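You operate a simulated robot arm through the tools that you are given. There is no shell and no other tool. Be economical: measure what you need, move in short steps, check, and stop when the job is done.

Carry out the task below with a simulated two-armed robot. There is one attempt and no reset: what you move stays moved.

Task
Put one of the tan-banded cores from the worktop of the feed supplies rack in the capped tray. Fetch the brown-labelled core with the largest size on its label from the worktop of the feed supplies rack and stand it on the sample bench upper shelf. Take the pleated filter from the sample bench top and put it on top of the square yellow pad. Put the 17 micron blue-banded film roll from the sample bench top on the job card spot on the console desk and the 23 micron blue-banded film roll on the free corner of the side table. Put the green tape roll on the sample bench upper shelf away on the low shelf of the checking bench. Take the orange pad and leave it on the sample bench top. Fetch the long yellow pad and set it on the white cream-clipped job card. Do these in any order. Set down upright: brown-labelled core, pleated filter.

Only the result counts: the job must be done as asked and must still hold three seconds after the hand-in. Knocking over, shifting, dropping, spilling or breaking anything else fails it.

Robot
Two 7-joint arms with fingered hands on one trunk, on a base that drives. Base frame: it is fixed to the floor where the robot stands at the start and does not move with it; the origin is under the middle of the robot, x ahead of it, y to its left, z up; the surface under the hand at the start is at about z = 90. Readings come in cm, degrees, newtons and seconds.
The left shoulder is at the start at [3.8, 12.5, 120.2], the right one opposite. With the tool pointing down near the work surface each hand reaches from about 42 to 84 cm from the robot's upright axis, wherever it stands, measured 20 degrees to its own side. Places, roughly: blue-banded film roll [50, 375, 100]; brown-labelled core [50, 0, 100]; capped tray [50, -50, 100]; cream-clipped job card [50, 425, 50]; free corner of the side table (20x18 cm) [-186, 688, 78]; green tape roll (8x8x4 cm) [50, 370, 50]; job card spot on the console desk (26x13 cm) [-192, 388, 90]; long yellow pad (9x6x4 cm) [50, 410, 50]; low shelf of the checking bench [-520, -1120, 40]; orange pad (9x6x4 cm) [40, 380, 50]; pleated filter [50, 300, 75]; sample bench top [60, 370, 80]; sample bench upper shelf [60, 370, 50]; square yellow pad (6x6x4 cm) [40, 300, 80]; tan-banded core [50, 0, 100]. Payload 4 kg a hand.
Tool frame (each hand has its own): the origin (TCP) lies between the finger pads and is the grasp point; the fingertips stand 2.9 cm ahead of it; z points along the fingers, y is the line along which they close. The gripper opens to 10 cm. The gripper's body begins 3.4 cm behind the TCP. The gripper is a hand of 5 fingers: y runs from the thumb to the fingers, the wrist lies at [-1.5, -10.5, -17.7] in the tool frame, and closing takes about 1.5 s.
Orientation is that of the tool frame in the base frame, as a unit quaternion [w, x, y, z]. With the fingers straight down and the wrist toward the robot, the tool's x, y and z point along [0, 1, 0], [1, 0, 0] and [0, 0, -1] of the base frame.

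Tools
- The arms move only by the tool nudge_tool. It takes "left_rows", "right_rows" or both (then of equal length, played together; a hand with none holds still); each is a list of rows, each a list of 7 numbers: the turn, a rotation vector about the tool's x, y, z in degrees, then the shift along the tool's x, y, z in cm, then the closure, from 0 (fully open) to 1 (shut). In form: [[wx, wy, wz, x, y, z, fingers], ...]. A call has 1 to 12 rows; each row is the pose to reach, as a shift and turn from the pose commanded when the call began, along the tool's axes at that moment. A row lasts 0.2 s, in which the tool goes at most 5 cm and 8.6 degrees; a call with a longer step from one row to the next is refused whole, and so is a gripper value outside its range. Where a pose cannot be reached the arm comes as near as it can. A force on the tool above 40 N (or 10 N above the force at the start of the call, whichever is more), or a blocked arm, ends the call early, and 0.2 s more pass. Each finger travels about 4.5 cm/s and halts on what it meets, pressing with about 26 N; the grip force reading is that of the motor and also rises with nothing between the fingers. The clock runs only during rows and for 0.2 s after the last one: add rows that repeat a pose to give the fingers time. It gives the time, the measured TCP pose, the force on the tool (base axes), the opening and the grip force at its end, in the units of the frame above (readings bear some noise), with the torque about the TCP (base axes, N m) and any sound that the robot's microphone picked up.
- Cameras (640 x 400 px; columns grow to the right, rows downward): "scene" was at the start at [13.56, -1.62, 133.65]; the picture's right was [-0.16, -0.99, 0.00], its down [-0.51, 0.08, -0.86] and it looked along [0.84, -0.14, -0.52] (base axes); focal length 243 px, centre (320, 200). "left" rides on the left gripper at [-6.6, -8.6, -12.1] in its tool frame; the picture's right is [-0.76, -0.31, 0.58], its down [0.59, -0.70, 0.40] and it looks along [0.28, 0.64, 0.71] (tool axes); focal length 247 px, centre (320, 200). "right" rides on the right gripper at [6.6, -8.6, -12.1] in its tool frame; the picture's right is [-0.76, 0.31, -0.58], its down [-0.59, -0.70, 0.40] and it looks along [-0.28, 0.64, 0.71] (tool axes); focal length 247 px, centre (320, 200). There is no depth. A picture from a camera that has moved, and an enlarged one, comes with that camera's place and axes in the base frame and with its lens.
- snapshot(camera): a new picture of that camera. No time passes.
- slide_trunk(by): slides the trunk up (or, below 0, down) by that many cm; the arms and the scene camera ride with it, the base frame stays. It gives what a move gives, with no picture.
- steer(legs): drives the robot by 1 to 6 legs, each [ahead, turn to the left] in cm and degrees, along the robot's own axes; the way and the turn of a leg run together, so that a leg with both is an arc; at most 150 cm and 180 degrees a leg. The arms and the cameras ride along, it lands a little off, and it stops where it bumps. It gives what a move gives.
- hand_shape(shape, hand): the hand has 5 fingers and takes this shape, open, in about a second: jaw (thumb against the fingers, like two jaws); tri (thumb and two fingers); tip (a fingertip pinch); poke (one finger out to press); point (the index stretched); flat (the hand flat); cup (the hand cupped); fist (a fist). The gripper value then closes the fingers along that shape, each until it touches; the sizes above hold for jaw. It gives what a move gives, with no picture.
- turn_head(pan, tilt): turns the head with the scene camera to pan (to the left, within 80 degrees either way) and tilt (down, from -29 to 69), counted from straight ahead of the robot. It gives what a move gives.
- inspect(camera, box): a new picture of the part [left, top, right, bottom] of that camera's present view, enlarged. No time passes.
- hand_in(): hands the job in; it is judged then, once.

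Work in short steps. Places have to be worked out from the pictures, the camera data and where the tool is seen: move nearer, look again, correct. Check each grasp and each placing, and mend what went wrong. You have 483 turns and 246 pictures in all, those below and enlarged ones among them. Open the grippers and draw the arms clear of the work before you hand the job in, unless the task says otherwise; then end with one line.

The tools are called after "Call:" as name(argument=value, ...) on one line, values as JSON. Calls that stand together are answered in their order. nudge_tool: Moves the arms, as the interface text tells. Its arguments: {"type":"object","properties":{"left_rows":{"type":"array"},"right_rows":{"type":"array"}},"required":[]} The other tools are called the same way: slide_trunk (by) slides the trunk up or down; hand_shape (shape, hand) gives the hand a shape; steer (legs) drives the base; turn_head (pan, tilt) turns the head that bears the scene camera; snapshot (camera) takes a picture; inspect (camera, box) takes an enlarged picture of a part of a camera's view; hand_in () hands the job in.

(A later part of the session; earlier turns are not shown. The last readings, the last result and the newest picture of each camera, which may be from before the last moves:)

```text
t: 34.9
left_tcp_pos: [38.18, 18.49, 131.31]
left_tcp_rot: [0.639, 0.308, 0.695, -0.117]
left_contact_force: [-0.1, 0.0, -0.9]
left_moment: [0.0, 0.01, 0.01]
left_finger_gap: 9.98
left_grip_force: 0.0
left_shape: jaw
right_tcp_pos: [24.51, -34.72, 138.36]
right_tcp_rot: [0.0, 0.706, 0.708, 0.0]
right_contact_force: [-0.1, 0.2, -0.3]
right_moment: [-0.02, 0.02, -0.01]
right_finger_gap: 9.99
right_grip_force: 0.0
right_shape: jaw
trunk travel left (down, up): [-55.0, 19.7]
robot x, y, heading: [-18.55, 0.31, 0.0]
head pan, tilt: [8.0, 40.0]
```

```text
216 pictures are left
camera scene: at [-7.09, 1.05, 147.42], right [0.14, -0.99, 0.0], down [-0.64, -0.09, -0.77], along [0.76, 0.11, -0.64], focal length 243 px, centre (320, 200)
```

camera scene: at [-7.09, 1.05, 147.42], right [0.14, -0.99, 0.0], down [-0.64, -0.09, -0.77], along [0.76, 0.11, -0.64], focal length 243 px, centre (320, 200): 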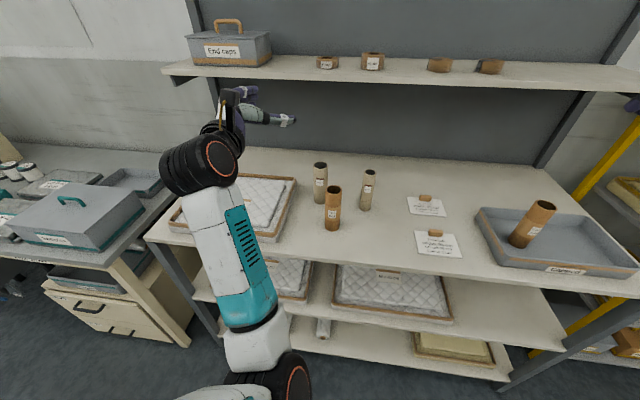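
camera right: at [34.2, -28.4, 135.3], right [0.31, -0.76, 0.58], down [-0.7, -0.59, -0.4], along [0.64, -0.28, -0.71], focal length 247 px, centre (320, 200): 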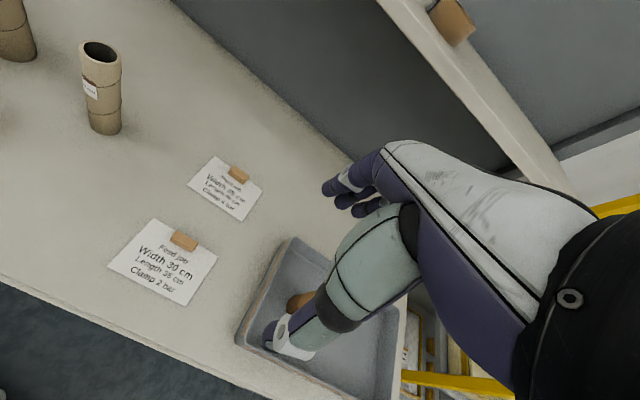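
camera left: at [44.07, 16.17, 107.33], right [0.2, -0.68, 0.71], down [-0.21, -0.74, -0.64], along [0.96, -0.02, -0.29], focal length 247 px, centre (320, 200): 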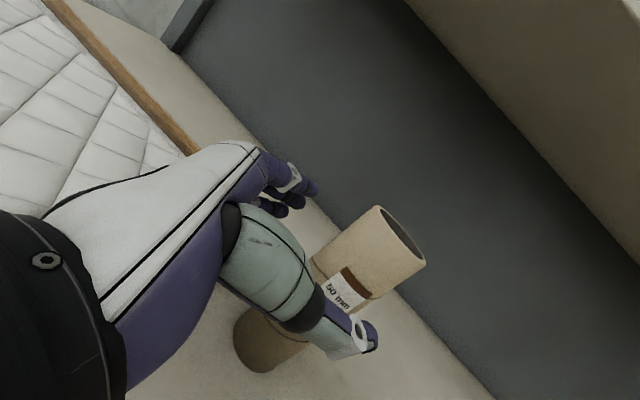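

X-49 still stands well in the tray. Approaching with a turned base will spare the wrist: I return the left hand to straight-ahead orientation, then re-park the robot at about [5, 38] heading −40°.

Call:
nudge_tool(left_rows=[[-7.5, -0.8, -2.2, 0, 0, 0, 0], [-15, -1.6, -4.4, 0, 0, 0, 0], [-22.4, -2.4, -6.6, 0, 0, 0, 0], [-29.9, -3.2, -8.8, 0, 0, 0, 0], [-37.4, -3.9, -10.9, 0, 0, 0, 0], [-37.4, -3.9, -10.9, 0, 0, 0, 0]])

Call:
steer(legs=[[0, 96], [63, 0], [0, -136]])

Call:
turn_head(pan=0, tilt=40)

Call:
snapshot(camera="scene")

```text
t: 35.8
left_tcp_pos: [38.4, 19.15, 138.84]
left_tcp_rot: [0.739, 0.142, 0.659, -0.008]
left_contact_force: [0.0, -0.3, -0.4]
left_moment: [-0.01, 0.02, -0.01]
left_finger_gap: 9.98
left_grip_force: 0.0
left_shape: jaw
right_tcp_pos: [24.39, -34.89, 138.29]
right_tcp_rot: [-0.001, 0.706, 0.708, 0.0]
right_contact_force: [0.9, 0.8, -0.3]
right_moment: [0.01, 0.0, -0.02]
right_finger_gap: 9.98
right_grip_force: 0.0
right_shape: jaw
trunk travel left (down, up): [-55.0, 19.7]
robot x, y, heading: [-18.44, 0.01, 0.0]
head pan, tilt: [8.0, 40.0]
stopped in row 4 (left hand): the arm was blocked; the commanded pose is now the measured one
```

```text
t: 49.1
left_tcp_pos: [31.9, 39.9, 138.84]
left_tcp_rot: [0.688, 0.363, 0.57, -0.264]
left_contact_force: [0.3, 0.2, 0.7]
left_moment: [-0.01, -0.02, 0.0]
left_finger_gap: 10.02
left_grip_force: 0.0
left_shape: jaw
right_tcp_pos: [-13.96, 8.08, 138.28]
right_tcp_rot: [0.001, 0.909, 0.418, -0.001]
right_contact_force: [-0.5, -0.8, -0.7]
right_moment: [-0.03, -0.03, -0.02]
right_finger_gap: 9.99
right_grip_force: 0.0
right_shape: jaw
trunk travel left (down, up): [-55.0, 19.7]
robot x, y, heading: [-23.55, 62.29, -40.8]
head pan, tilt: [8.0, 40.0]
```

```text
t: 49.8
left_tcp_pos: [32.04, 39.86, 138.86]
left_tcp_rot: [0.69, 0.363, 0.568, -0.263]
left_contact_force: [-1.0, 1.0, -0.4]
left_moment: [0.01, 0.0, -0.02]
left_finger_gap: 9.98
left_grip_force: 0.0
left_shape: jaw
right_tcp_pos: [-13.93, 8.18, 138.2]
right_tcp_rot: [0.0, 0.909, 0.418, 0.0]
right_contact_force: [0.2, -0.1, -0.1]
right_moment: [-0.02, 0.01, -0.05]
right_finger_gap: 9.96
right_grip_force: 0.0
right_shape: jaw
trunk travel left (down, up): [-55.0, 19.7]
robot x, y, heading: [-23.5, 62.19, -40.8]
head pan, tilt: [0.0, 40.0]
```

```text
215 pictures are left
camera scene: at [-14.88, 54.78, 147.42], right [-0.65, -0.76, 0.0], down [-0.49, 0.42, -0.77], along [0.58, -0.5, -0.64], focal length 243 px, centre (320, 200)
```

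scene: 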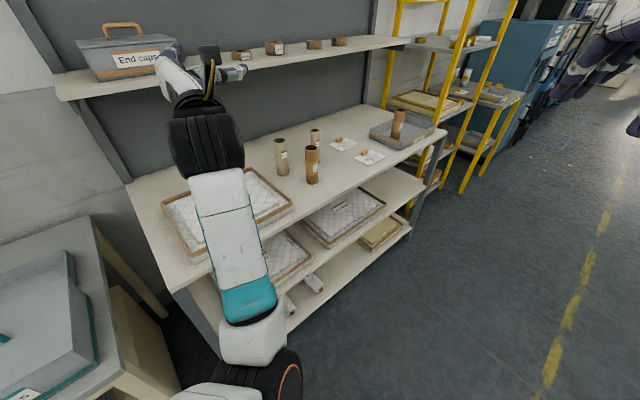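

The wrist seems to run into a joint limit rather than an obstacle. Here I straighten the hand out the remaining ~18° while moving it slightly forward and down.

Call:
nudge_tool(left_rows=[[-3, 1.6, -2.8, 1, 0, 1, 0], [-6, 3.2, -5.5, 2.5, 0, 2, 0], [-9, 4.8, -8.2, 4, 0, 3, 0], [-12.3, 6.5, -11, 5, 0, 3, 0], [-12.3, 6.5, -11, 5, 0, 3, 0]])

Call:
snapshot(camera="left")

```text
t: 51.0
left_tcp_pos: [35.41, 38.47, 134.48]
left_tcp_rot: [0.667, 0.248, 0.663, -0.232]
left_contact_force: [-0.1, 0.2, -1.2]
left_moment: [-0.03, -0.01, -0.01]
left_finger_gap: 9.99
left_grip_force: 0.0
left_shape: jaw
right_tcp_pos: [-14.03, 8.14, 138.28]
right_tcp_rot: [-0.001, 0.908, 0.419, 0.0]
right_contact_force: [-0.1, -0.7, -0.3]
right_moment: [0.02, 0.02, -0.01]
right_finger_gap: 9.97
right_grip_force: 0.0
right_shape: jaw
trunk travel left (down, up): [-55.0, 19.7]
robot x, y, heading: [-23.43, 62.22, -40.9]
head pan, tilt: [0.0, 40.0]
```

```text
214 pictures are left
camera left: at [20.46, 39.45, 140.76], right [0.24, -0.62, 0.75], down [-0.13, -0.78, -0.61], along [0.96, 0.04, -0.27], focal length 247 px, centre (320, 200)
```

left: 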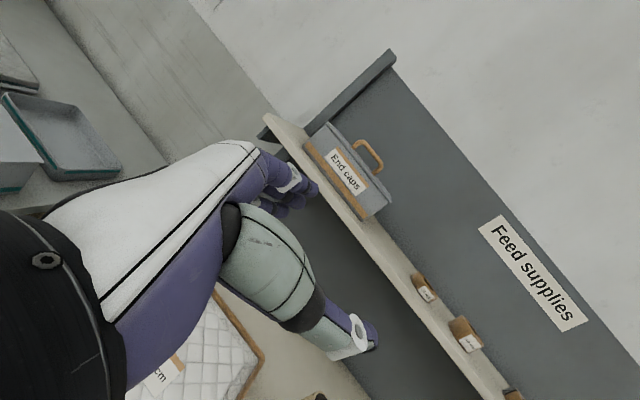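

The hand is now flat with yaw −40°. I lower it to about z 114 before driving closer.

Call:
nudge_tool(left_rows=[[0, 0, -1.3, 4, 0, 0, 0], [0, 0, -1.3, 8, 0, 0, 0], [0, 0, -1.3, 12, 0, 0, 0], [0, 0, -1.3, 16, 0, 0, 0], [0, 0, -1.3, 20, 0, 0, 0], [0, 0, -1.3, 20, 0, 0, 0]])

Call:
steer(legs=[[22, 0]])

Call:
snapshot(camera="scene")

Call:
snapshot(camera="left")

```text
t: 51.8
left_tcp_pos: [36.83, 38.41, 134.17]
left_tcp_rot: [0.721, 0.219, 0.607, -0.253]
left_contact_force: [0.5, 0.1, 0.1]
left_moment: [0.01, -0.01, -0.03]
left_finger_gap: 9.99
left_grip_force: 0.1
left_shape: jaw
right_tcp_pos: [-13.69, 8.2, 138.29]
right_tcp_rot: [0.0, 0.908, 0.418, 0.0]
right_contact_force: [-0.2, -0.6, -0.2]
right_moment: [-0.03, -0.03, 0.0]
right_finger_gap: 9.99
right_grip_force: 0.0
right_shape: jaw
trunk travel left (down, up): [-55.0, 19.7]
robot x, y, heading: [-23.3, 62.64, -40.8]
head pan, tilt: [0.0, 40.0]
stopped in row 3 (left hand): the arm was blocked; the commanded pose is now the measured one
```

```text
t: 53.4
left_tcp_pos: [53.22, 24.34, 134.01]
left_tcp_rot: [0.721, 0.219, 0.607, -0.252]
left_contact_force: [0.8, 0.4, 0.3]
left_moment: [-0.04, 0.0, -0.03]
left_finger_gap: 10.01
left_grip_force: 0.0
left_shape: jaw
right_tcp_pos: [2.57, -6.1, 138.32]
right_tcp_rot: [-0.001, 0.909, 0.418, -0.001]
right_contact_force: [-0.2, -0.5, 0.2]
right_moment: [0.0, -0.02, 0.02]
right_finger_gap: 9.99
right_grip_force: 0.0
right_shape: jaw
trunk travel left (down, up): [-55.0, 19.7]
robot x, y, heading: [-7.47, 48.26, -40.8]
head pan, tilt: [0.0, 40.0]
```

```text
213 pictures are left
camera scene: at [1.54, 40.66, 147.41], right [-0.65, -0.76, 0.0], down [-0.49, 0.42, -0.77], along [0.58, -0.5, -0.64], focal length 243 px, centre (320, 200)
```

scene: 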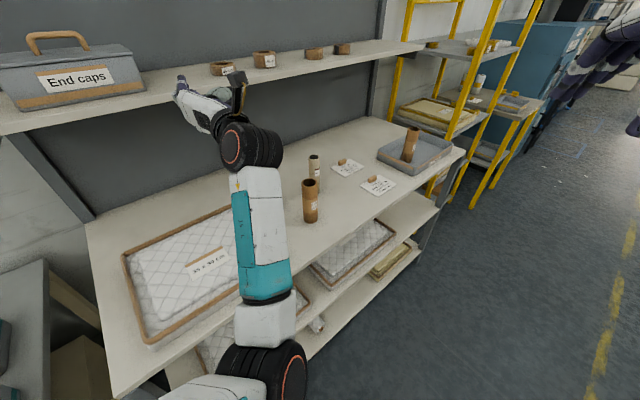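

```text
212 pictures are left
camera left: at [37.62, 25.87, 138.39], right [0.15, -0.52, 0.84], down [-0.06, -0.85, -0.52], along [0.99, 0.03, -0.15], focal length 247 px, centre (320, 200)
```

left: 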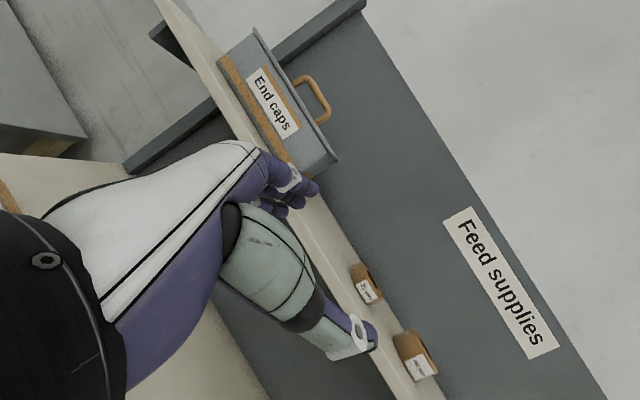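

The arm is folded too tightly near the body: it needs to reach farther out. I back off 30 cm, then extend the hand forward and down.

Call:
steer(legs=[[-30, 0]])

Call:
nudge_tool(left_rows=[[0, 0, 0, 0, 0, 3, 0], [0, 0, 0, 0, 0, 6, 0], [0, 0, 0, 0, 0, 9, 0], [0, 0, 0, 0, 0, 12, 0], [0, 0, 0, 0, 0, 15, 0], [0, 0, 0, 0, 0, 18, 0], [0, 0, 0, 0, 0, 18, 0]])

Call:
snapshot(camera="scene")

```text
t: 55.5
left_tcp_pos: [29.62, 44.5, 134.24]
left_tcp_rot: [0.722, 0.22, 0.606, -0.252]
left_contact_force: [-0.4, -0.2, -0.2]
left_moment: [0.0, -0.01, 0.01]
left_finger_gap: 9.98
left_grip_force: 0.1
left_shape: jaw
right_tcp_pos: [-20.9, 14.21, 138.28]
right_tcp_rot: [-0.001, 0.909, 0.417, 0.001]
right_contact_force: [0.3, -0.2, -0.2]
right_moment: [0.0, -0.01, 0.03]
right_finger_gap: 9.99
right_grip_force: 0.0
right_shape: jaw
trunk travel left (down, up): [-55.0, 19.7]
robot x, y, heading: [-30.64, 68.32, -40.9]
head pan, tilt: [0.0, 40.0]
```

```text
t: 57.1
left_tcp_pos: [43.56, 33.5, 137.23]
left_tcp_rot: [0.722, 0.221, 0.606, -0.251]
left_contact_force: [-0.1, 0.5, 0.3]
left_moment: [-0.04, -0.02, 0.01]
left_finger_gap: 10.02
left_grip_force: 0.0
left_shape: jaw
right_tcp_pos: [-20.9, 14.05, 138.32]
right_tcp_rot: [0.0, 0.909, 0.418, 0.0]
right_contact_force: [-0.5, -0.7, -1.3]
right_moment: [0.0, 0.0, 0.05]
right_finger_gap: 9.99
right_grip_force: 0.0
right_shape: jaw
trunk travel left (down, up): [-55.0, 19.7]
robot x, y, heading: [-30.82, 68.23, -40.9]
head pan, tilt: [0.0, 40.0]
```

```text
211 pictures are left
camera scene: at [-21.95, 60.82, 147.42], right [-0.65, -0.76, 0.0], down [-0.49, 0.42, -0.77], along [0.58, -0.5, -0.64], focal length 243 px, centre (320, 200)
```

scene: 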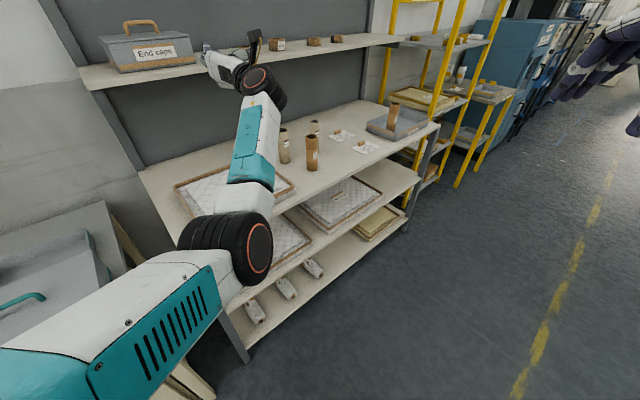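

Now the arm is comfortably extended. I level the pitch (about +10° about tool y) and lower about 23 cm.

Call:
nudge_tool(left_rows=[[0, 4, 0, 3.5, 0, -0.6, 0], [0, 8, 0, 7, -0.1, -1.2, 0], [0, 9.7, 0, 11, -0.1, -1.9, 0], [0, 9.7, 0, 15, -0.2, -2.6, 0], [0, 9.7, 0, 19, -0.2, -3.3, 0], [0, 9.7, 0, 22.7, -0.3, -3.9, 0], [0, 9.7, 0, 22.7, -0.3, -3.9, 0]])

```text
t: 58.7
left_tcp_pos: [43.4, 33.11, 116.87]
left_tcp_rot: [0.667, 0.241, 0.666, -0.232]
left_contact_force: [-0.8, -0.2, 0.0]
left_moment: [0.02, 0.03, -0.02]
left_finger_gap: 10.02
left_grip_force: 0.2
left_shape: jaw
left hand out of reach, approached as far as the arm can: row 6, 7
right_tcp_pos: [-20.96, 14.19, 138.27]
right_tcp_rot: [0.0, 0.909, 0.418, 0.0]
right_contact_force: [-0.1, -0.3, 0.3]
right_moment: [0.02, -0.03, -0.02]
right_finger_gap: 9.97
right_grip_force: 0.0
right_shape: jaw
trunk travel left (down, up): [-55.0, 19.7]
robot x, y, heading: [-30.54, 68.12, -40.7]
head pan, tilt: [0.0, 40.0]
```

With the shoulder raised it cannot go lower; lowering the trunk will do it. I back off 10 cm to be off the pillow, shift 6.4 cm right to line up with the core, and lower the trunk 13.5 cm so the TCP is at about z 103.

Call:
steer(legs=[[-10, 0]])

Call:
nudge_tool(left_rows=[[0, 0, 0, 0, -2, 0, 0], [0, 0, 0, 0, -4.5, 0, 0], [0, 0, 0, 0, -6.4, 0, 0], [0, 0, 0, 0, -6.4, 0, 0]])

Call:
slide_trunk(by=-13.5)

Call:
snapshot(camera="scene")

Call:
snapshot(camera="left")

```text
t: 59.9
left_tcp_pos: [35.43, 40.12, 117.14]
left_tcp_rot: [0.668, 0.24, 0.666, -0.232]
left_contact_force: [-0.3, -0.1, 0.1]
left_moment: [0.0, 0.03, -0.01]
left_finger_gap: 10.01
left_grip_force: 0.1
left_shape: jaw
right_tcp_pos: [-28.79, 21.03, 138.29]
right_tcp_rot: [0.001, 0.908, 0.418, 0.0]
right_contact_force: [-1.2, 0.6, 0.2]
right_moment: [-0.05, -0.01, 0.0]
right_finger_gap: 9.99
right_grip_force: 0.0
right_shape: jaw
trunk travel left (down, up): [-55.0, 19.7]
robot x, y, heading: [-38.67, 75.04, -40.6]
head pan, tilt: [0.0, 40.0]
```

```text
t: 60.9
left_tcp_pos: [32.57, 38.29, 116.61]
left_tcp_rot: [0.667, 0.24, 0.667, -0.231]
left_contact_force: [-0.2, -0.4, 0.4]
left_moment: [0.0, 0.0, -0.04]
left_finger_gap: 9.99
left_grip_force: 0.1
left_shape: jaw
left hand out of reach, approached as far as the arm can: row 1, 2, 3, 4
right_tcp_pos: [-28.67, 20.97, 138.39]
right_tcp_rot: [-0.001, 0.909, 0.418, 0.0]
right_contact_force: [0.4, 0.8, -0.2]
right_moment: [-0.01, 0.01, -0.02]
right_finger_gap: 10.01
right_grip_force: 0.0
right_shape: jaw
trunk travel left (down, up): [-55.0, 19.7]
robot x, y, heading: [-38.63, 75.42, -40.8]
head pan, tilt: [0.0, 40.0]
```

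```text
t: 62.5
left_tcp_pos: [32.63, 38.01, 103.18]
left_tcp_rot: [0.667, 0.241, 0.665, -0.232]
left_contact_force: [0.2, 0.4, -0.3]
left_moment: [-0.02, 0.02, 0.04]
left_finger_gap: 10.02
left_grip_force: 0.1
left_shape: jaw
right_tcp_pos: [-28.86, 21.01, 124.79]
right_tcp_rot: [0.0, 0.909, 0.417, 0.0]
right_contact_force: [0.8, 0.4, 0.3]
right_moment: [-0.01, 0.01, 0.0]
right_finger_gap: 9.98
right_grip_force: 0.1
right_shape: jaw
trunk travel left (down, up): [-41.5, 33.2]
robot x, y, heading: [-38.53, 74.8, -40.8]
head pan, tilt: [0.0, 40.0]
```

```text
210 pictures are left
camera scene: at [-28.7, 66.71, 133.82], right [-0.65, -0.76, 0.0], down [-0.49, 0.42, -0.77], along [0.58, -0.5, -0.64], focal length 243 px, centre (320, 200)
```

scene: 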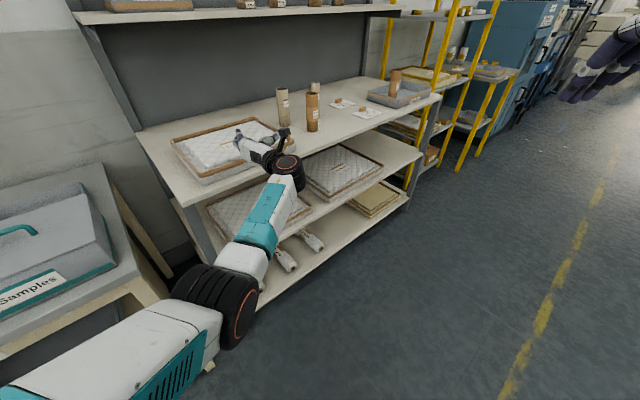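

```text
209 pictures are left
camera left: at [17.7, 38.84, 109.55], right [0.25, -0.61, 0.75], down [-0.13, -0.79, -0.6], along [0.96, 0.05, -0.28], focal length 247 px, centre (320, 200)
```

left: 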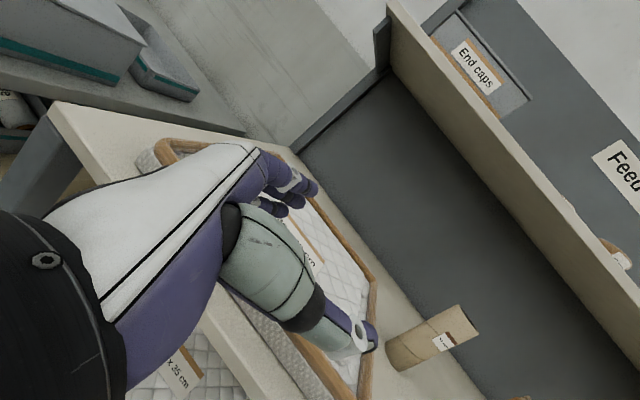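

I need a turn of about −1.1° and 39 cm ahead. I drive 30 cm first and look.

Call:
steer(legs=[[0, -1.1], [29, 0]])

Call:
turn_head(pan=5, tilt=42)

Call:
snapshot(camera="scene")

Call:
snapshot(camera="left")

```text
t: 64.9
left_tcp_pos: [53.55, 17.35, 103.06]
left_tcp_rot: [0.665, 0.246, 0.663, -0.238]
left_contact_force: [-0.1, 0.4, 0.3]
left_moment: [0.03, 0.0, -0.05]
left_finger_gap: 10.01
left_grip_force: 0.0
left_shape: jaw
right_tcp_pos: [-8.01, 1.34, 124.73]
right_tcp_rot: [-0.001, 0.912, 0.41, 0.0]
right_contact_force: [0.0, -0.4, 0.2]
right_moment: [0.01, 0.01, 0.01]
right_finger_gap: 9.98
right_grip_force: 0.1
right_shape: jaw
trunk travel left (down, up): [-41.5, 33.2]
robot x, y, heading: [-16.88, 56.2, -41.7]
head pan, tilt: [0.0, 40.0]
```

```text
t: 65.5
left_tcp_pos: [53.52, 17.3, 103.17]
left_tcp_rot: [0.665, 0.247, 0.664, -0.238]
left_contact_force: [0.4, -0.3, -0.2]
left_moment: [0.01, 0.02, 0.01]
left_finger_gap: 9.97
left_grip_force: 0.2
left_shape: jaw
right_tcp_pos: [-8.09, 1.51, 124.8]
right_tcp_rot: [0.0, 0.912, 0.41, 0.0]
right_contact_force: [-0.2, 0.2, 0.3]
right_moment: [-0.01, -0.01, 0.01]
right_finger_gap: 9.97
right_grip_force: 0.1
right_shape: jaw
trunk travel left (down, up): [-41.5, 33.2]
robot x, y, heading: [-16.67, 55.83, -41.8]
head pan, tilt: [5.0, 42.0]
```

```text
208 pictures are left
camera scene: at [-6.82, 47.79, 133.51], right [-0.6, -0.8, 0.0], down [-0.54, 0.4, -0.74], along [0.59, -0.45, -0.67], focal length 243 px, centre (320, 200)
```

scene: 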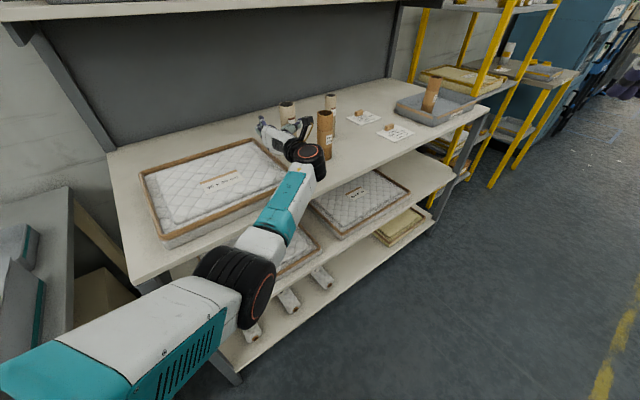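

```text
207 pictures are left
camera left: at [38.74, 18.48, 109.51], right [0.24, -0.61, 0.75], down [-0.14, -0.79, -0.6], along [0.96, 0.04, -0.28], focal length 247 px, centre (320, 200)
```

left: 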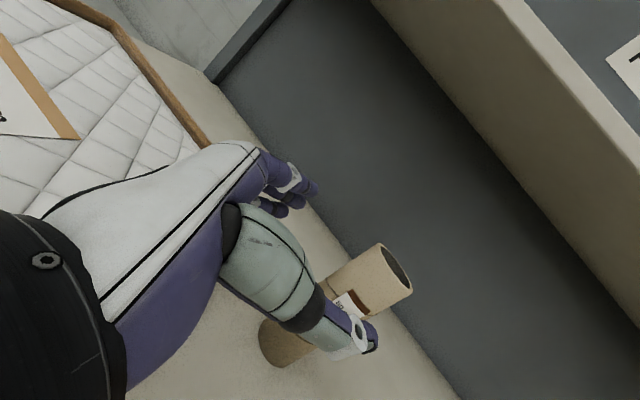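

The core is 10.2 cm ahead, −0.45 lateral. I drive the last 9.2 cm slowly.

Call:
steer(legs=[[5, 0]])

Call:
snapshot(camera="left")

Call:
snapshot(camera="scene")

```text
t: 66.5
left_tcp_pos: [57.24, 14.13, 103.02]
left_tcp_rot: [0.665, 0.246, 0.663, -0.237]
left_contact_force: [0.1, 0.1, -0.5]
left_moment: [-0.04, -0.03, 0.01]
left_finger_gap: 9.96
left_grip_force: 0.0
left_shape: jaw
right_tcp_pos: [-4.37, -1.89, 124.73]
right_tcp_rot: [0.0, 0.912, 0.41, -0.001]
right_contact_force: [0.6, 0.2, -1.0]
right_moment: [0.0, -0.01, 0.01]
right_finger_gap: 9.99
right_grip_force: 0.1
right_shape: jaw
trunk travel left (down, up): [-41.5, 33.2]
robot x, y, heading: [-13.04, 52.88, -41.9]
head pan, tilt: [5.0, 42.0]
```

```text
206 pictures are left
camera left: at [42.4, 15.2, 109.46], right [0.24, -0.62, 0.75], down [-0.14, -0.79, -0.6], along [0.96, 0.04, -0.28], focal length 247 px, centre (320, 200)
```

left: 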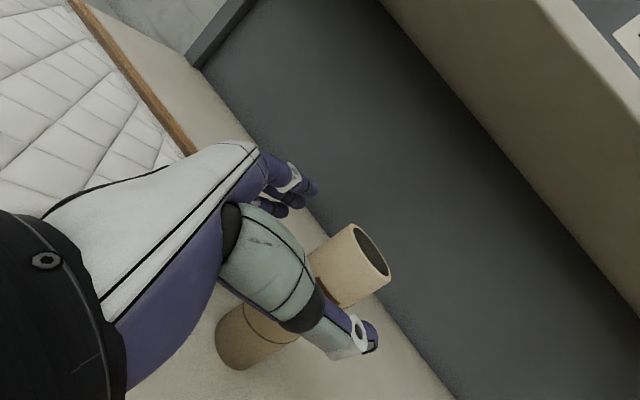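

```text
205 pictures are left
camera scene: at [-3.14, 44.51, 133.5], right [-0.6, -0.8, 0.0], down [-0.54, 0.4, -0.74], along [0.59, -0.44, -0.67], focal length 243 px, centre (320, 200)
```

scene: 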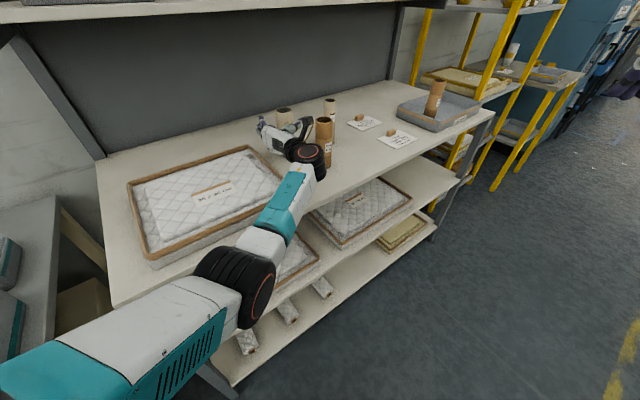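

Alignment is good (about 5 cm left, −0.5 lateral). I drive 4.5 cm more.

Call:
steer(legs=[[4.5, 0]])

Call:
snapshot(camera="left")

Call:
inspect(camera="scene", box=[220, 80, 380, 200])

```text
t: 67.3
left_tcp_pos: [60.51, 11.06, 103.08]
left_tcp_rot: [0.664, 0.247, 0.664, -0.238]
left_contact_force: [0.1, 0.4, 0.2]
left_moment: [-0.04, 0.01, -0.01]
left_finger_gap: 10.01
left_grip_force: 0.0
left_shape: jaw
right_tcp_pos: [-1.08, -4.84, 124.83]
right_tcp_rot: [0.0, 0.912, 0.41, 0.0]
right_contact_force: [0.8, 0.9, 0.3]
right_moment: [0.02, 0.02, -0.01]
right_finger_gap: 9.99
right_grip_force: 0.2
right_shape: jaw
trunk travel left (down, up): [-41.5, 33.2]
robot x, y, heading: [-9.79, 49.67, -41.7]
head pan, tilt: [5.0, 42.0]
```

```text
204 pictures are left
camera left: at [45.65, 12.26, 109.49], right [0.24, -0.62, 0.75], down [-0.14, -0.79, -0.6], along [0.96, 0.04, -0.28], focal length 247 px, centre (320, 200)
```

left: 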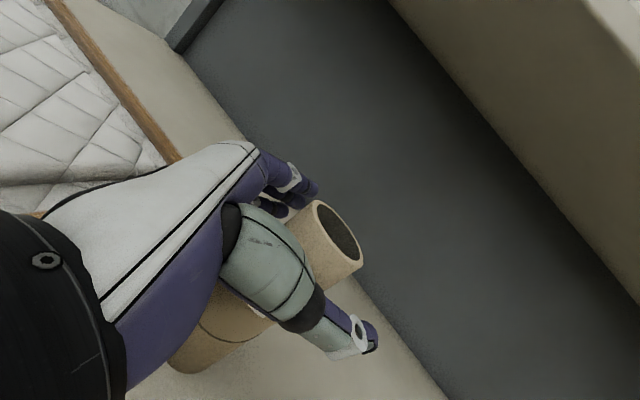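

```text
3.33 times, centred on (300, 140) of scene
camera zoom: at [0.12, 41.59, 133.51], right [-0.6, -0.8, 0.0], down [-0.54, 0.4, -0.74], along [0.59, -0.44, -0.67], focal length 811 px, centre (387, 400)
```

zoom: 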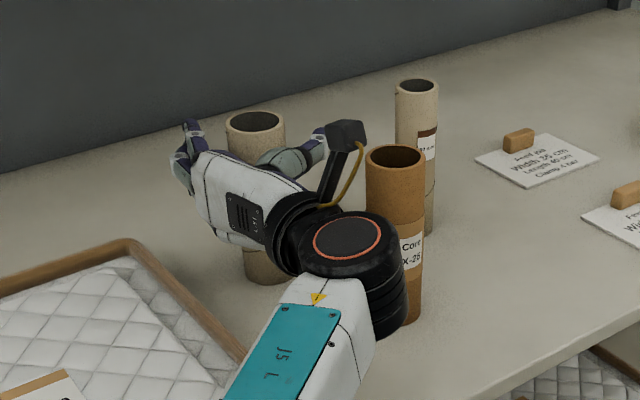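

The core is between the fingers. I close the left hand and lift a little.

Call:
nudge_tool(left_rows=[[0, 0, 0, 0, 0, 0, 0.3], [0, 0, 0, 0, 0, 0, 0.6], [0, 0, 0, 0, 0, 0, 1], [0, 0, 0, 0, 0, 0, 1], [0, 0, 0, 0, 0, 0, 1], [0, 0, 0, 0, 0, 0, 1], [0, 0, 0, 0, 0, 0, 1], [0, 0, 0, 0, 0, 0, 1]])

Call:
snapshot(camera="left")

```text
t: 69.2
left_tcp_pos: [60.47, 11.18, 103.0]
left_tcp_rot: [0.664, 0.246, 0.665, -0.237]
left_contact_force: [0.1, 0.9, 0.2]
left_moment: [0.02, 0.0, -0.01]
left_finger_gap: 3.71
left_grip_force: 26.0
left_shape: jaw
right_tcp_pos: [-1.14, -4.73, 124.78]
right_tcp_rot: [0.0, 0.913, 0.408, 0.0]
right_contact_force: [0.2, 0.0, -0.2]
right_moment: [-0.01, 0.04, 0.02]
right_finger_gap: 9.96
right_grip_force: 0.1
right_shape: jaw
trunk travel left (down, up): [-41.5, 33.2]
robot x, y, heading: [-9.92, 50.12, -41.9]
head pan, tilt: [5.0, 42.0]
```

```text
202 pictures are left
camera left: at [45.64, 12.28, 109.51], right [0.24, -0.61, 0.75], down [-0.14, -0.79, -0.6], along [0.96, 0.04, -0.28], focal length 247 px, centre (320, 200)
```

left: 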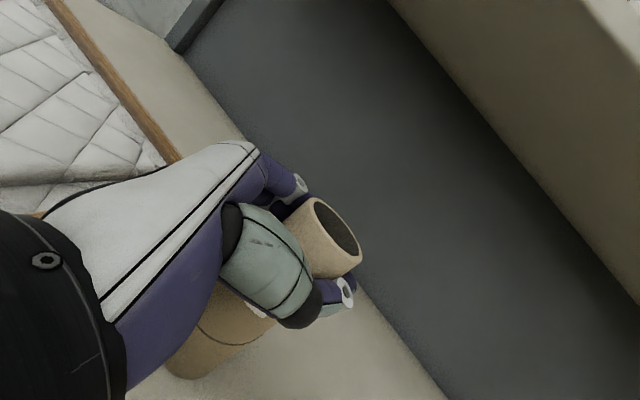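

The core is gripped (gap 3.7, 26 N). I lift with the trunk by 12 cm, then back out along the same line.

Call:
slide_trunk(by=12)

Call:
steer(legs=[[-40, 0]])

Call:
snapshot(camera="scene")

Call:
snapshot(camera="left")

```text
t: 70.7
left_tcp_pos: [60.41, 11.16, 115.07]
left_tcp_rot: [0.664, 0.247, 0.664, -0.237]
left_contact_force: [-0.4, -0.5, -0.7]
left_moment: [0.01, -0.02, 0.01]
left_finger_gap: 3.74
left_grip_force: 25.8
left_shape: jaw
right_tcp_pos: [-1.08, -4.76, 136.81]
right_tcp_rot: [0.0, 0.912, 0.41, -0.002]
right_contact_force: [0.4, -0.4, -0.6]
right_moment: [0.0, -0.01, -0.01]
right_finger_gap: 9.99
right_grip_force: 0.2
right_shape: jaw
trunk travel left (down, up): [-53.5, 21.2]
robot x, y, heading: [-9.55, 49.55, -41.9]
head pan, tilt: [5.0, 42.0]
```

```text
t: 73.1
left_tcp_pos: [30.77, 37.19, 115.09]
left_tcp_rot: [0.664, 0.249, 0.663, -0.241]
left_contact_force: [-0.9, 0.1, 0.1]
left_moment: [0.0, 0.02, -0.01]
left_finger_gap: 3.74
left_grip_force: 26.2
left_shape: jaw
right_tcp_pos: [-30.99, 21.72, 136.86]
right_tcp_rot: [0.0, 0.914, 0.407, 0.0]
right_contact_force: [0.1, -0.6, 0.6]
right_moment: [0.01, -0.03, -0.01]
right_finger_gap: 9.97
right_grip_force: 0.0
right_shape: jaw
trunk travel left (down, up): [-53.5, 21.2]
robot x, y, heading: [-38.9, 76.25, -42.4]
head pan, tilt: [5.0, 42.0]
```

```text
201 pictures are left
camera scene: at [-30.46, 69.01, 145.63], right [-0.6, -0.8, 0.0], down [-0.53, 0.4, -0.74], along [0.59, -0.45, -0.67], focal length 243 px, centre (320, 200)
```

scene: 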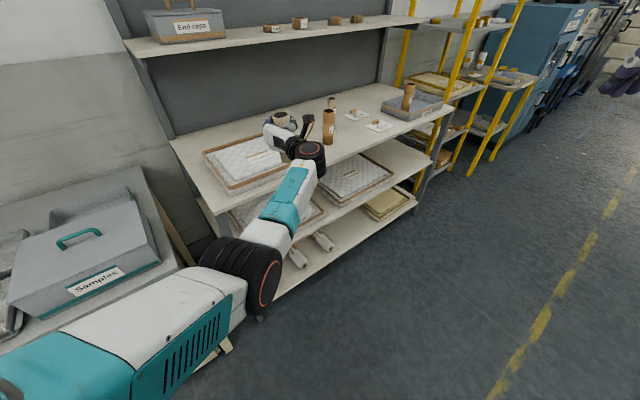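

```text
200 pictures are left
camera left: at [15.88, 38.45, 121.55], right [0.23, -0.62, 0.75], down [-0.15, -0.79, -0.6], along [0.96, 0.03, -0.28], focal length 247 px, centre (320, 200)
```

left: 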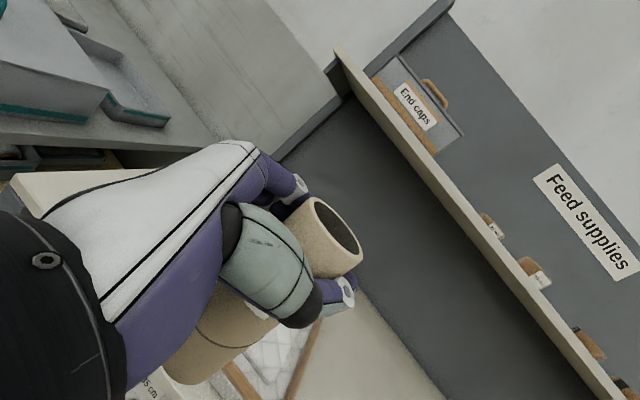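

The core is safely held. I back off further, turn toward +y (the sample bench) and look down the aisle.

Call:
steer(legs=[[-30, 0], [0, 132]])

Call:
turn_head(pan=-30, tilt=20)

Call:
snapshot(camera="scene")

Call:
turn_head(pan=30, tilt=15)

Call:
snapshot(camera="scene")

```text
t: 80.9
left_tcp_pos: [-81.71, 173.35, 115.02]
left_tcp_rot: [0.479, -0.514, 0.488, 0.518]
left_contact_force: [-0.5, -0.2, -0.6]
left_moment: [0.01, 0.02, 0.02]
left_finger_gap: 3.71
left_grip_force: 25.0
left_shape: jaw
right_tcp_pos: [-27.67, 140.03, 136.81]
right_tcp_rot: [0.0, -0.019, 1.0, 0.0]
right_contact_force: [0.8, -0.5, 0.2]
right_moment: [0.0, -0.01, 0.01]
right_finger_gap: 9.96
right_grip_force: 0.1
right_shape: jaw
trunk travel left (down, up): [-53.5, 21.2]
robot x, y, heading: [-60.84, 96.04, 92.2]
head pan, tilt: [5.0, 42.0]
```

```text
t: 81.9
left_tcp_pos: [-81.69, 173.39, 115.1]
left_tcp_rot: [0.479, -0.514, 0.487, 0.518]
left_contact_force: [0.2, 0.0, -0.9]
left_moment: [0.0, 0.01, 0.0]
left_finger_gap: 3.76
left_grip_force: 26.0
left_shape: jaw
right_tcp_pos: [-27.43, 139.88, 136.79]
right_tcp_rot: [0.001, -0.018, 1.0, 0.0]
right_contact_force: [0.2, -0.8, -0.4]
right_moment: [0.02, 0.01, 0.0]
right_finger_gap: 9.98
right_grip_force: 0.0
right_shape: jaw
trunk travel left (down, up): [-53.5, 21.2]
robot x, y, heading: [-61.01, 95.49, 92.2]
head pan, tilt: [-30.0, 20.0]
```

```text
199 pictures are left
camera scene: at [-56.5, 107.15, 149.05], right [0.88, -0.47, 0.0], down [-0.16, -0.3, -0.94], along [0.44, 0.83, -0.34], focal length 243 px, centre (320, 200)
```

scene: 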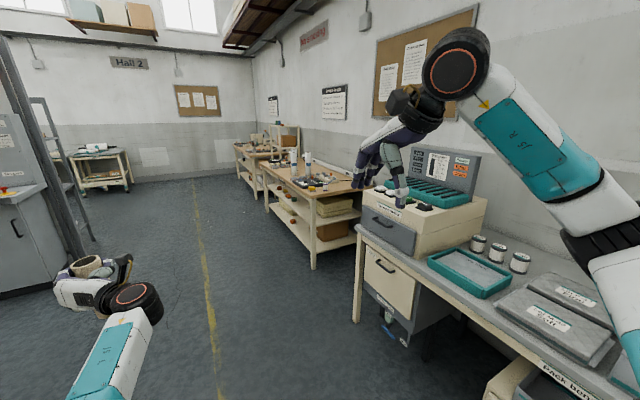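

```text
t: 83.2
left_tcp_pos: [-81.71, 173.35, 115.0]
left_tcp_rot: [0.479, -0.514, 0.487, 0.518]
left_contact_force: [0.1, 0.4, -1.2]
left_moment: [-0.01, 0.03, 0.02]
left_finger_gap: 3.73
left_grip_force: 26.2
left_shape: jaw
right_tcp_pos: [-27.41, 139.98, 136.72]
right_tcp_rot: [0.0, -0.02, 1.0, -0.001]
right_contact_force: [-0.1, 0.0, 0.3]
right_moment: [-0.01, -0.02, 0.0]
right_finger_gap: 9.97
right_grip_force: 0.1
right_shape: jaw
trunk travel left (down, up): [-53.5, 21.2]
robot x, y, heading: [-60.44, 95.83, 92.0]
head pan, tilt: [30.0, 15.0]
```

```text
198 pictures are left
camera scene: at [-65.8, 106.83, 149.87], right [0.85, 0.53, 0.0], down [0.14, -0.22, -0.97], along [-0.51, 0.82, -0.26], focal length 243 px, centre (320, 200)
```

scene: 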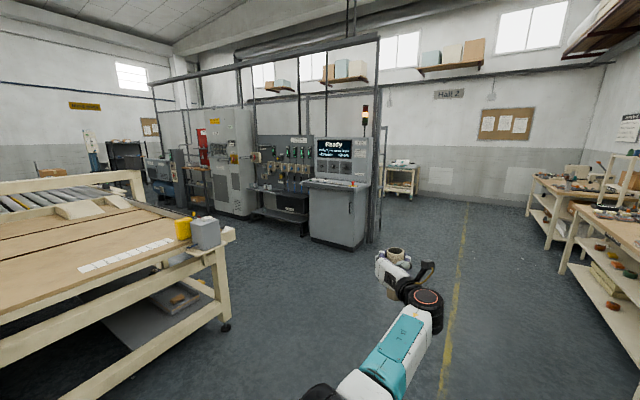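

The aisle ahead is clear; the sample bench is past the pack bench on the right. I drive about 250 cm up the aisle.

Call:
steer(legs=[[150, -2], [65, 0]])

Call:
turn_head(pan=-60, tilt=25)

Call:
snapshot(camera="scene")

```text
t: 93.8
left_tcp_pos: [-83.77, 388.34, 114.91]
left_tcp_rot: [0.486, -0.509, 0.493, 0.512]
left_contact_force: [0.3, -0.1, -0.9]
left_moment: [0.02, 0.03, 0.03]
left_finger_gap: 3.71
left_grip_force: 25.5
left_shape: jaw
right_tcp_pos: [-30.49, 353.59, 136.8]
right_tcp_rot: [0.0, -0.008, 1.0, 0.0]
right_contact_force: [0.4, -0.1, 0.1]
right_moment: [0.01, 0.0, 0.02]
right_finger_gap: 9.97
right_grip_force: 0.1
right_shape: jaw
trunk travel left (down, up): [-53.5, 21.2]
robot x, y, heading: [-65.09, 310.11, 90.7]
head pan, tilt: [30.0, 15.0]
```

```text
t: 95.5
left_tcp_pos: [-83.8, 388.24, 115.08]
left_tcp_rot: [0.486, -0.508, 0.493, 0.512]
left_contact_force: [0.0, -0.3, -0.1]
left_moment: [-0.03, -0.02, -0.01]
left_finger_gap: 3.73
left_grip_force: 26.6
left_shape: jaw
right_tcp_pos: [-30.49, 353.63, 136.77]
right_tcp_rot: [0.0, -0.006, 1.0, 0.0]
right_contact_force: [0.2, 0.5, -0.4]
right_moment: [0.04, -0.01, -0.02]
right_finger_gap: 10.0
right_grip_force: 0.0
right_shape: jaw
trunk travel left (down, up): [-53.5, 21.2]
robot x, y, heading: [-64.92, 310.1, 90.8]
head pan, tilt: [-60.0, 25.0]
```

```text
197 pictures are left
camera scene: at [-56.82, 318.07, 148.25], right [0.51, -0.86, 0.0], down [-0.36, -0.22, -0.91], along [0.78, 0.46, -0.42], focal length 243 px, centre (320, 200)
```

scene: 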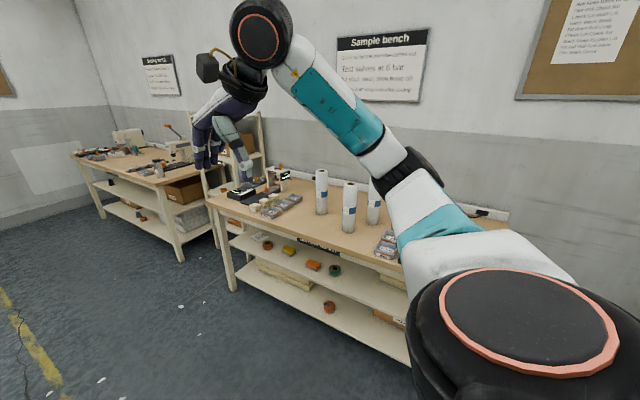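

I see the sample bench with film rolls on top and coloured pads on its upper shelf. I move up to y≈365 and turn to face it.

Call:
steer(legs=[[55, 0], [0, -90]])

Call:
turn_head(pan=0, tilt=35)

Call:
snapshot(camera="scene")

```text
t: 102.6
left_tcp_pos: [12.51, 382.67, 115.11]
left_tcp_rot: [0.705, -0.005, 0.709, 0.014]
left_contact_force: [0.0, -0.8, -1.3]
left_moment: [0.01, 0.01, 0.0]
left_finger_gap: 3.73
left_grip_force: 26.2
left_shape: jaw
right_tcp_pos: [-23.05, 329.84, 136.84]
right_tcp_rot: [0.001, 0.707, 0.707, 0.0]
right_contact_force: [0.0, 0.1, 0.5]
right_moment: [-0.01, 0.04, 0.02]
right_finger_gap: 9.98
right_grip_force: 0.0
right_shape: jaw
trunk travel left (down, up): [-53.5, 21.2]
robot x, y, heading: [-65.88, 364.71, -0.3]
head pan, tilt: [-60.0, 25.0]
```

```text
t: 103.9
left_tcp_pos: [12.43, 382.69, 114.99]
left_tcp_rot: [0.706, -0.004, 0.708, 0.013]
left_contact_force: [0.4, 0.0, -0.2]
left_moment: [0.02, 0.01, -0.01]
left_finger_gap: 3.69
left_grip_force: 26.4
left_shape: jaw
right_tcp_pos: [-22.94, 329.85, 137.01]
right_tcp_rot: [0.0, 0.707, 0.707, -0.001]
right_contact_force: [0.4, -0.9, -0.2]
right_moment: [0.03, -0.04, 0.0]
right_finger_gap: 9.99
right_grip_force: 0.0
right_shape: jaw
trunk travel left (down, up): [-53.5, 21.2]
robot x, y, heading: [-65.94, 364.72, -0.4]
head pan, tilt: [0.0, 35.0]
```

```text
196 pictures are left
camera scene: at [-53.8, 364.58, 146.67], right [0.0, -1.0, 0.0], down [-0.57, 0.0, -0.82], along [0.82, 0.0, -0.57], focal length 243 px, centre (320, 200)
```

scene: 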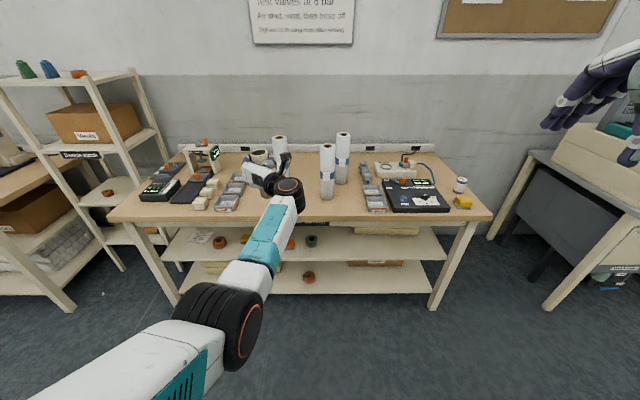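

The whole bench is in view. I zoom into the top and shelf parts.

Call:
inspect(camera="scene", box=[340, 120, 500, 220])

Call:
inspect(camera="scene", box=[160, 210, 460, 300])

Call:
inspect(camera="scene", box=[130, 120, 380, 220])

```text
4.00 times, centred on (420, 170) of scene
camera zoom: at [-53.8, 364.58, 146.67], right [0.0, -1.0, 0.0], down [-0.57, 0.0, -0.82], along [0.82, 0.0, -0.57], focal length 973 px, centre (-80, 320)
```

zoom: 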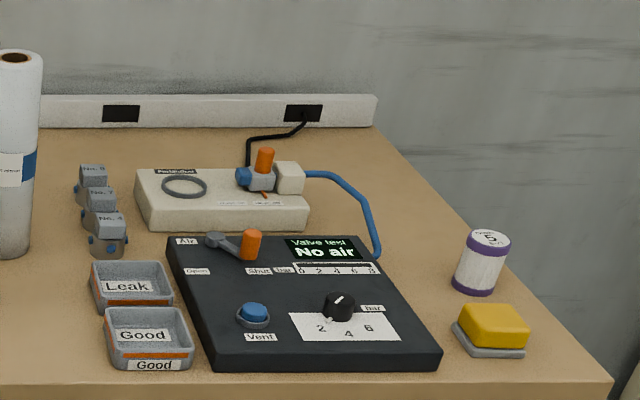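

```text
2.13 times, centred on (310, 255) of scene
camera zoom: at [-53.8, 364.58, 146.67], right [0.0, -1.0, 0.0], down [-0.57, 0.0, -0.82], along [0.82, 0.0, -0.57], focal length 519 px, centre (341, 83)
```

zoom: 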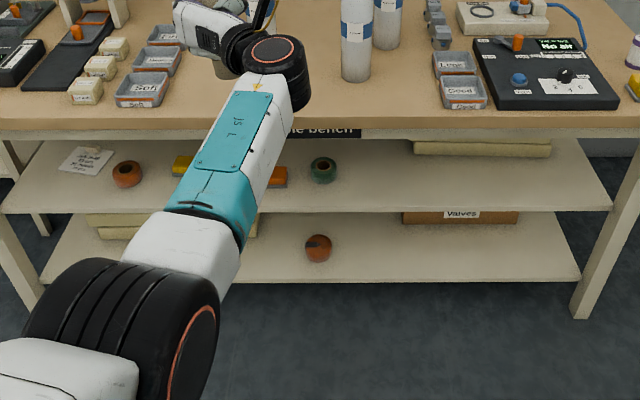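

```text
2.56 times, centred on (255, 170) of scene
camera zoom: at [-53.8, 364.58, 146.67], right [0.0, -1.0, 0.0], down [-0.57, 0.0, -0.82], along [0.82, 0.0, -0.57], focal length 623 px, centre (486, 277)
```

zoom: 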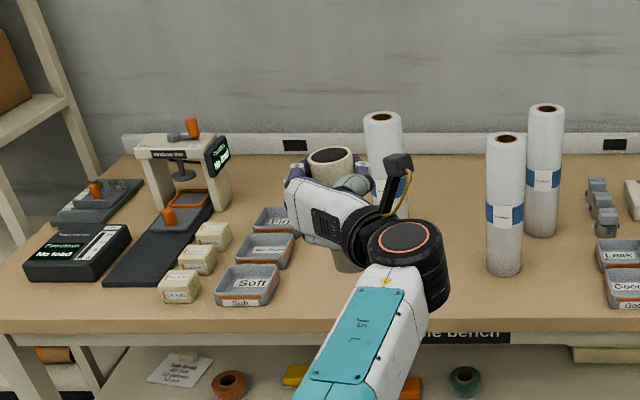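

Bench top ≈ z 80, shelf ≈ z 50, front edge x ≈ 29. I'll stand the core on the free shelf area near [37, 345]; I shift the base to y≈327 and lower the trunk so the hand is at shelf height.

Call:
steer(legs=[[0, -90], [37, 0], [0, 90]])

Call:
slide_trunk(by=-49)

Call:
turn_head(pan=5, tilt=15)

Call:
snapshot(camera="scene")

Call:
snapshot(camera="left")

```text
t: 114.1
left_tcp_pos: [12.55, 347.49, 115.09]
left_tcp_rot: [0.705, -0.011, 0.709, 0.02]
left_contact_force: [0.0, 0.2, -0.1]
left_moment: [-0.01, -0.05, -0.04]
left_finger_gap: 3.69
left_grip_force: 25.5
left_shape: jaw
right_tcp_pos: [-22.2, 293.88, 136.71]
right_tcp_rot: [0.0, 0.701, 0.714, 0.0]
right_contact_force: [-0.3, 0.0, -0.1]
right_moment: [0.0, 0.02, 0.0]
right_finger_gap: 9.99
right_grip_force: 0.1
right_shape: jaw
trunk travel left (down, up): [-53.5, 21.2]
robot x, y, heading: [-65.41, 328.16, 1.0]
head pan, tilt: [0.0, 35.0]
```

```text
refused: -49 is not a number from -40 to 40
```

```text
t: 114.9
left_tcp_pos: [12.46, 347.32, 115.11]
left_tcp_rot: [0.706, -0.011, 0.708, 0.02]
left_contact_force: [0.4, 0.0, -0.8]
left_moment: [0.01, -0.03, -0.01]
left_finger_gap: 3.68
left_grip_force: 26.5
left_shape: jaw
right_tcp_pos: [-22.13, 293.95, 136.73]
right_tcp_rot: [0.0, 0.701, 0.713, 0.001]
right_contact_force: [-0.4, 1.1, 0.3]
right_moment: [0.03, 0.0, 0.02]
right_finger_gap: 9.98
right_grip_force: 0.0
right_shape: jaw
trunk travel left (down, up): [-53.5, 21.2]
robot x, y, heading: [-65.36, 328.07, 0.9]
head pan, tilt: [5.0, 15.0]
```

```text
192 pictures are left
camera scene: at [-53.06, 328.91, 149.86], right [0.1, -0.99, 0.0], down [-0.26, -0.03, -0.97], along [0.96, 0.1, -0.26], focal length 243 px, centre (320, 200)
```

scene: 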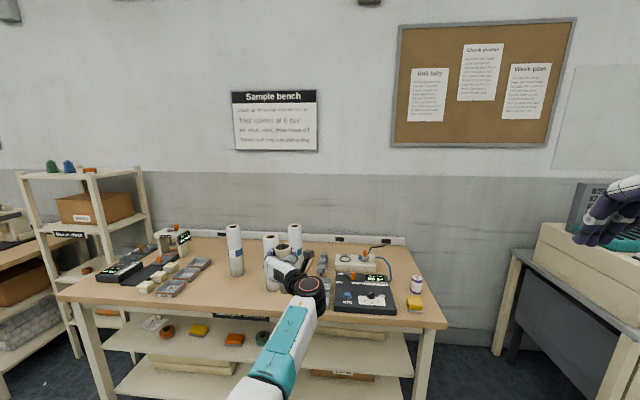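

```text
191 pictures are left
camera left: at [0.73, 338.18, 121.48], right [0.59, -0.29, 0.75], down [0.43, -0.68, -0.6], along [0.68, 0.68, -0.28], focal length 247 px, centre (320, 200)
```

left: 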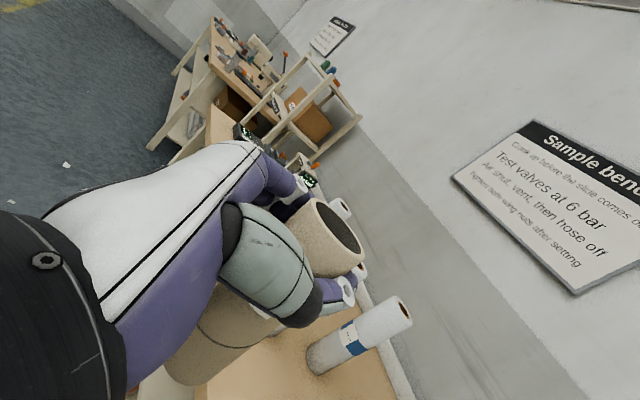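

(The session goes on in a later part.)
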